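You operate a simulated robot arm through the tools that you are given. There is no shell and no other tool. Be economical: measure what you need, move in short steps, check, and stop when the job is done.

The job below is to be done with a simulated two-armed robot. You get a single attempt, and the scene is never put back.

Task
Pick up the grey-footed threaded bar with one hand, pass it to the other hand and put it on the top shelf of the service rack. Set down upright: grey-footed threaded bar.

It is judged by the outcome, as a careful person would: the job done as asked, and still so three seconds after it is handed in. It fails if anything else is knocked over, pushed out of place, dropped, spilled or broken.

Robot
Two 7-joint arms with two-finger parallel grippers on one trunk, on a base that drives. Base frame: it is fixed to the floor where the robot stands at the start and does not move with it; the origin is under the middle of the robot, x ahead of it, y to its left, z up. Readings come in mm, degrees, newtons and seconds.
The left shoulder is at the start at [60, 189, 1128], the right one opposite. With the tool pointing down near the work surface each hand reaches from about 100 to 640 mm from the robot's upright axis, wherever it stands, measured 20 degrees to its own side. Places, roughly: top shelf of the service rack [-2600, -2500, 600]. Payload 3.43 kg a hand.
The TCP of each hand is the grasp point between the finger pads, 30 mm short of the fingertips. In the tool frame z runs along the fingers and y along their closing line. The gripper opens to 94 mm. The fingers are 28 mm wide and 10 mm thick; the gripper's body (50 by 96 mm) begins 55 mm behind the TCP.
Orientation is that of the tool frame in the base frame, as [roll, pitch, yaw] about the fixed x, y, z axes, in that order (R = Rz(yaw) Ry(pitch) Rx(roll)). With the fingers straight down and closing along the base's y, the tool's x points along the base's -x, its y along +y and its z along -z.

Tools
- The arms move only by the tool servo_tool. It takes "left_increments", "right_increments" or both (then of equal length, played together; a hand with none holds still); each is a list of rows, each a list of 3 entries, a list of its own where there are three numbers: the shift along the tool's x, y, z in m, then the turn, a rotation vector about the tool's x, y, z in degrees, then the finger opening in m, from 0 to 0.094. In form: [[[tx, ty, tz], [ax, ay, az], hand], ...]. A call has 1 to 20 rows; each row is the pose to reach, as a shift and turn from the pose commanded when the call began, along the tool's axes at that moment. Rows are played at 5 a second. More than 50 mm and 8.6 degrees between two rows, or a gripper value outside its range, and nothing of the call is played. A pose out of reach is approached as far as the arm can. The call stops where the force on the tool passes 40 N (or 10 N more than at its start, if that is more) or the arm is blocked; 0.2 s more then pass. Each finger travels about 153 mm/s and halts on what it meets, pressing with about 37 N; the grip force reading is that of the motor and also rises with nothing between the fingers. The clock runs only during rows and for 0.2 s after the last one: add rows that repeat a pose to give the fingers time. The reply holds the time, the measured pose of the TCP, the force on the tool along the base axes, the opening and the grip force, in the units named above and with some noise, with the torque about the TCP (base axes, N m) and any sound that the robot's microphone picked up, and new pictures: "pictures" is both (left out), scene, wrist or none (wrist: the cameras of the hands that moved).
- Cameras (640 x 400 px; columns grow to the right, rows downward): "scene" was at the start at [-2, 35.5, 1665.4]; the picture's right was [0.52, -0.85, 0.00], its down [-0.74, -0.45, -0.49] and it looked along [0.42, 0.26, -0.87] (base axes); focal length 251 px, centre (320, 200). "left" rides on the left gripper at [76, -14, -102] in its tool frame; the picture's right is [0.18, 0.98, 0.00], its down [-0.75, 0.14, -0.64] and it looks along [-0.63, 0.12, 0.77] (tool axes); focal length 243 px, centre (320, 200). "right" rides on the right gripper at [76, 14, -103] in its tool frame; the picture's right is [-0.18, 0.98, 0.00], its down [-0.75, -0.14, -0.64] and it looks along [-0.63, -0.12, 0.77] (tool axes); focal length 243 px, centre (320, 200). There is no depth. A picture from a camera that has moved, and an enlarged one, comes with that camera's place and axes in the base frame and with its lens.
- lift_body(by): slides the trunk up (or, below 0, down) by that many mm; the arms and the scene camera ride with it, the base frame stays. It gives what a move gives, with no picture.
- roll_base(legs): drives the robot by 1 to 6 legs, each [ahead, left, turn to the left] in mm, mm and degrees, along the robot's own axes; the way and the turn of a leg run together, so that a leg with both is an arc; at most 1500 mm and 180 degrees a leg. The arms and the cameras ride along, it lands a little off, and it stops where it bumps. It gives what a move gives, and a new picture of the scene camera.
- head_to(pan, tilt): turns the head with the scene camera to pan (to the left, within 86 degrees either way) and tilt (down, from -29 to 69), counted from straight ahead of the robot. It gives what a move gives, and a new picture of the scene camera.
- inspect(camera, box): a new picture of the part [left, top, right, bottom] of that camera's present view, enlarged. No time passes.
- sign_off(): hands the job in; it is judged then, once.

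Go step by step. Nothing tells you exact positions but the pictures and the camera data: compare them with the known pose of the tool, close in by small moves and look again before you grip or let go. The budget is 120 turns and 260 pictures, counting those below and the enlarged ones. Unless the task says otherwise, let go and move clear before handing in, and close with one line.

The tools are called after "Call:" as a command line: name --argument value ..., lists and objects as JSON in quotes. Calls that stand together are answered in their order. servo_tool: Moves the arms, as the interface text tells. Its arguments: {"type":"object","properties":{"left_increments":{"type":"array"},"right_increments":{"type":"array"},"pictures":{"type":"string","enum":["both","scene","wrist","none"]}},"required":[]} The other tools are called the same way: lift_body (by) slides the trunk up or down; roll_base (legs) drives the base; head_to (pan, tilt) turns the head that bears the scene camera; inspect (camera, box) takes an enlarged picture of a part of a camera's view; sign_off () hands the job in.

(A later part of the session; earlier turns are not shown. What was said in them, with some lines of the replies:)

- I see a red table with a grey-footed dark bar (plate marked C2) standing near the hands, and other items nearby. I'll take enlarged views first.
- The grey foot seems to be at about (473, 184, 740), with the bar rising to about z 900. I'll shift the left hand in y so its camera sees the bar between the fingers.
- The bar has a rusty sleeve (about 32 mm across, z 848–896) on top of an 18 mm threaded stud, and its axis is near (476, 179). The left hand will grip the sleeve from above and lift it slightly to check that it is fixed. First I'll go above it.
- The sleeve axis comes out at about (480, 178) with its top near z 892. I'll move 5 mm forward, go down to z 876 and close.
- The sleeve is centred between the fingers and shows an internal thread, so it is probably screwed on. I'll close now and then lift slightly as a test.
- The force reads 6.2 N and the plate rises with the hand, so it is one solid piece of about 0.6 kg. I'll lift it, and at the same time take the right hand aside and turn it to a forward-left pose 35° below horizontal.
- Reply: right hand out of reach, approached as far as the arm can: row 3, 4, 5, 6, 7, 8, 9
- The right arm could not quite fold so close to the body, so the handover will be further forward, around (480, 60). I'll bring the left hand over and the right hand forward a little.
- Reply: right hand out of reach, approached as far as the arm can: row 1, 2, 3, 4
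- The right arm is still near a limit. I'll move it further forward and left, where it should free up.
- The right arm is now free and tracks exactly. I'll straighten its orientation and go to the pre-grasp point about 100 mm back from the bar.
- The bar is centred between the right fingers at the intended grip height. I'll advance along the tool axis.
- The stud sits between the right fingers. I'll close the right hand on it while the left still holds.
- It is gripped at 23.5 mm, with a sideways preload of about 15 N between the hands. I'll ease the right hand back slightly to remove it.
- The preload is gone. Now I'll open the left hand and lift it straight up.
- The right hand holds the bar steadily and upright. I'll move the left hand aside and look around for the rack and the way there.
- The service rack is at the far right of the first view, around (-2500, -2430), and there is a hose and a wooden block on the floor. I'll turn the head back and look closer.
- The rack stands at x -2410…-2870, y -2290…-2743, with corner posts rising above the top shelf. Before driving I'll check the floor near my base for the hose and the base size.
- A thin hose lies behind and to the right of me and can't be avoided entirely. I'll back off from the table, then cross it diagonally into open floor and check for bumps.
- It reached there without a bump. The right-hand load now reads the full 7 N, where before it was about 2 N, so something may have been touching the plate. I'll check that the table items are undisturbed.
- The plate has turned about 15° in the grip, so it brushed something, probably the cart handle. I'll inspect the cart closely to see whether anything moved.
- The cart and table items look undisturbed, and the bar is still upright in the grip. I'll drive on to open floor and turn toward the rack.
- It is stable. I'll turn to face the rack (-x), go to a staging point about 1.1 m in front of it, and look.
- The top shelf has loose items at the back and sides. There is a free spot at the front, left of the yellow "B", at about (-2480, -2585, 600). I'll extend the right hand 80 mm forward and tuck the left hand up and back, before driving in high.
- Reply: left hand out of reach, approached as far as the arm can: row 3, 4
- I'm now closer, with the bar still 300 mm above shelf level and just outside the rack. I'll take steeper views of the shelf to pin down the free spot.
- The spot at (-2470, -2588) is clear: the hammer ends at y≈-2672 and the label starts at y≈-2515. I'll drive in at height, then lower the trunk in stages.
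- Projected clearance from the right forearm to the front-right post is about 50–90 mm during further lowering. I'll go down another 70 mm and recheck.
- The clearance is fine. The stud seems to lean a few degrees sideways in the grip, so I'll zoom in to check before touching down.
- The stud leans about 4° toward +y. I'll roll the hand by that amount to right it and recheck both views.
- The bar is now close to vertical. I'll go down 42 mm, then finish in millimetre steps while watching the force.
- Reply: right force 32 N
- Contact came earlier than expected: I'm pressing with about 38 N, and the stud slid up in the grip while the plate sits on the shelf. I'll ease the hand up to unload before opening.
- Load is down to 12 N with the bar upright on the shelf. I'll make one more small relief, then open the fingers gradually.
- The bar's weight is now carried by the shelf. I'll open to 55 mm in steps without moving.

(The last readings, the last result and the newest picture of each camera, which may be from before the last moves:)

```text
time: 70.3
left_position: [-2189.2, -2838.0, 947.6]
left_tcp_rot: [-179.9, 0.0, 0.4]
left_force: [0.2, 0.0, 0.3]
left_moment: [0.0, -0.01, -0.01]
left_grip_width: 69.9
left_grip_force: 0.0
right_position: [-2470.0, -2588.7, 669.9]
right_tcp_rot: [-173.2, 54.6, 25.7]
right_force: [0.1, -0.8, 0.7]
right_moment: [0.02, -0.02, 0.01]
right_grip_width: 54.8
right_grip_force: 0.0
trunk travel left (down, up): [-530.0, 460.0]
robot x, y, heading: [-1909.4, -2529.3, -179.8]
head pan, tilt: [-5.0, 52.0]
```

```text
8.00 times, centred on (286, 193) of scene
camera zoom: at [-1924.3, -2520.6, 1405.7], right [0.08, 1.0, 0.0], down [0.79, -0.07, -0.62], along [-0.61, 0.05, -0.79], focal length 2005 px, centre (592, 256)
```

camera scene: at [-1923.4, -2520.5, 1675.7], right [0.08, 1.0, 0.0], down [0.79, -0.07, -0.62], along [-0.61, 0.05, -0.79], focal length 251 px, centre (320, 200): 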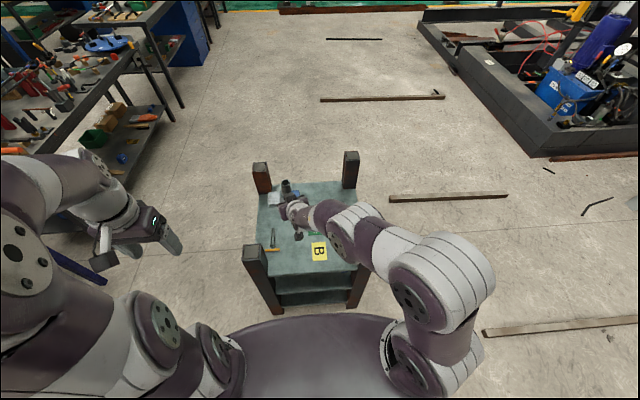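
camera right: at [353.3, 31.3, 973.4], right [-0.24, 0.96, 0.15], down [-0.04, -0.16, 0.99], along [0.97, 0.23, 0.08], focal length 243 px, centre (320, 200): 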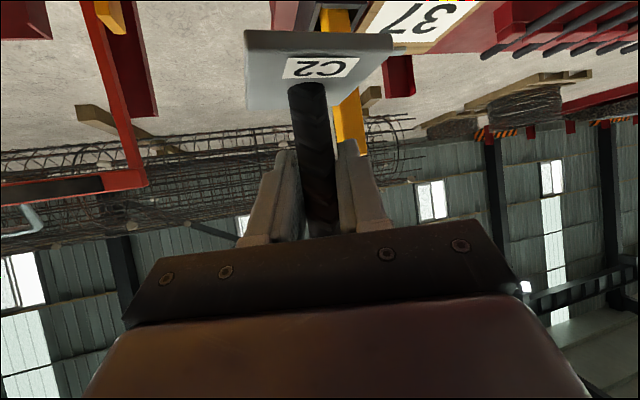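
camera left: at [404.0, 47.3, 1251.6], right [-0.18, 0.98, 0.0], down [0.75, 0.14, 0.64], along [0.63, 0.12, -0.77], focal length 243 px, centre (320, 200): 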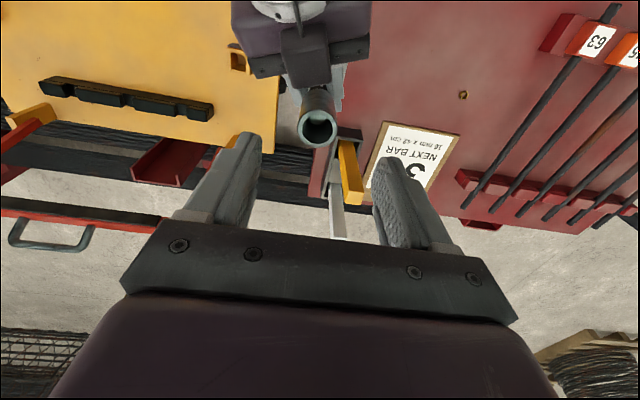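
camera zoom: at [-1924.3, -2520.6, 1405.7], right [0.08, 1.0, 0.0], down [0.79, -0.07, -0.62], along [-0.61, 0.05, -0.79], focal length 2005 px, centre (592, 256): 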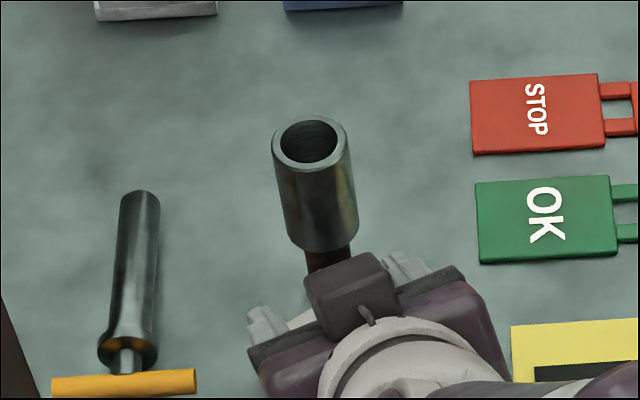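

The bar stands free and upright. I'll withdraw the hand along its own axis.

Call:
servo_tool --right_increments '[[[0, 0, -0.02], [0, 0, 0], 0.055], [[0, 0, -0.045], [0, 0, 0], 0.055], [[0, 0, -0.075], [0, 0, 0], 0.055], [[0, 0, -0.105], [0, 0, 0], 0.055], [[0, 0, -0.13], [0, 0, 0], 0.055]]' --pictures "both"

Call:
lift_body --by 150

Call:
roll_base --legs '[[-300, 0, 0]]'

Call:
inspect --camera "scene" --box '[220, 60, 420, 240]'

```text
time: 71.5
left_position: [-2190.7, -2838.4, 947.8]
left_tcp_rot: [-179.9, -0.1, 0.3]
left_force: [0.3, 0.1, 0.4]
left_moment: [0.03, -0.02, -0.02]
left_grip_width: 69.8
left_grip_force: 0.0
right_position: [-2366.7, -2557.1, 745.1]
right_tcp_rot: [-173.3, 54.7, 25.7]
right_force: [-0.5, -0.2, -1.0]
right_moment: [0.0, 0.0, 0.01]
right_grip_width: 54.9
right_grip_force: 0.1
trunk travel left (down, up): [-530.0, 460.0]
robot x, y, heading: [-1909.4, -2530.3, -179.7]
head pan, tilt: [-5.0, 52.0]
camera scene: at [-1923.5, -2520.3, 1405.7], right [0.08, 1.0, 0.0], down [0.79, -0.07, -0.62], along [-0.61, 0.05, -0.79], focal length 251 px, centre (320, 200)
camera right: at [-2243.6, -2525.1, 741.5], right [0.24, -0.97, 0.08], down [0.06, 0.1, 0.99], along [-0.97, -0.24, 0.08], focal length 243 px, centre (320, 200)
```

scene: 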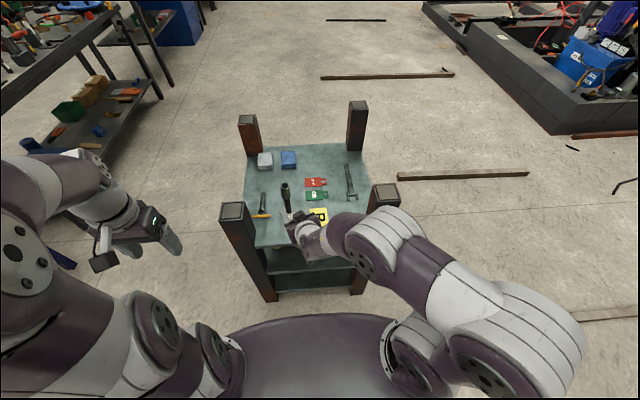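
right: 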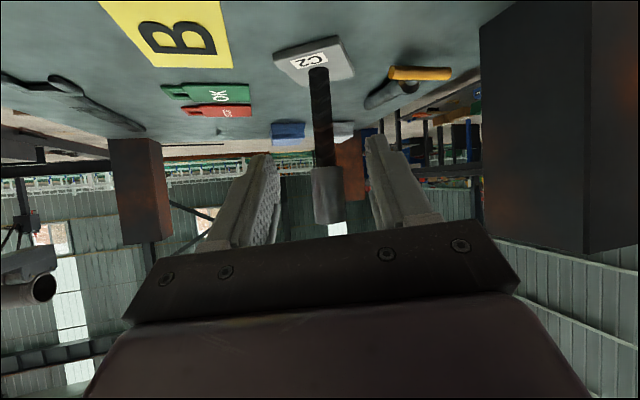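

```text
time: 73.3
left_position: [-2189.6, -2839.3, 1096.9]
left_tcp_rot: [-180.0, 0.0, 0.3]
left_force: [0.6, 0.3, -0.1]
left_moment: [-0.04, 0.0, -0.03]
left_grip_width: 69.6
left_grip_force: 0.1
right_position: [-2367.8, -2556.9, 895.5]
right_tcp_rot: [-173.2, 54.7, 25.8]
right_force: [-0.2, 0.0, 0.2]
right_moment: [0.02, 0.03, -0.01]
right_grip_width: 54.9
right_grip_force: 0.0
trunk travel left (down, up): [-680.0, 310.0]
robot x, y, heading: [-1913.3, -2527.1, -179.8]
head pan, tilt: [-5.0, 52.0]
```

```text
time: 75.3
left_position: [-1887.8, -2836.8, 1096.6]
left_tcp_rot: [-179.9, 0.0, 0.2]
left_force: [0.5, 0.7, -1.1]
left_moment: [-0.01, 0.01, -0.01]
left_grip_width: 70.0
left_grip_force: 0.0
right_position: [-2064.5, -2554.9, 895.3]
right_tcp_rot: [-173.2, 54.7, 25.7]
right_force: [0.3, -0.1, 0.4]
right_moment: [-0.03, 0.03, 0.0]
right_grip_width: 55.0
right_grip_force: 0.2
trunk travel left (down, up): [-680.0, 310.0]
robot x, y, heading: [-1609.3, -2523.1, -179.8]
head pan, tilt: [-5.0, 52.0]
camera scene: at [-1620.4, -2519.6, 1555.7], right [0.09, 1.0, 0.0], down [0.78, -0.07, -0.62], along [-0.61, 0.05, -0.79], focal length 251 px, centre (320, 200)
```

scene: 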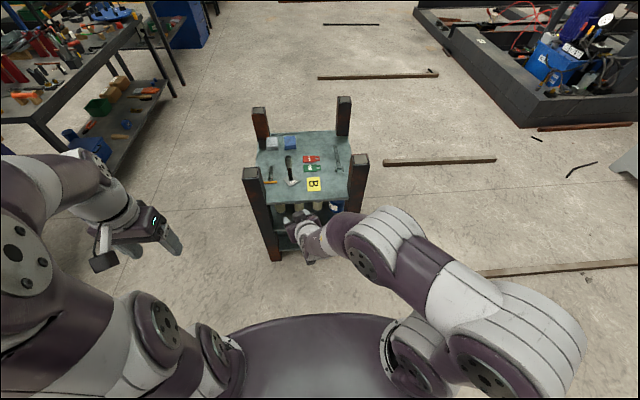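

```text
2.22 times, centred on (320, 150) of scene
camera zoom: at [-1620.4, -2519.6, 1555.7], right [0.09, 1.0, 0.0], down [0.78, -0.07, -0.62], along [-0.61, 0.05, -0.79], focal length 557 px, centre (320, 311)
```

zoom: 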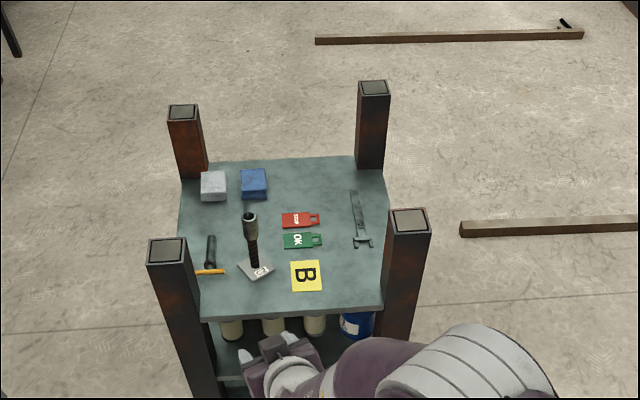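

The bar stands upright on the top shelf, the shelf items are where they were, and both hands are clear. I'm handing in.

Call:
sign_off

```text
The job is handed in.
```

The grey-footed threaded bar was picked up with the left hand, passed to the right, and now stands upright on the top shelf of the service rack, with the other items on that shelf where they were.
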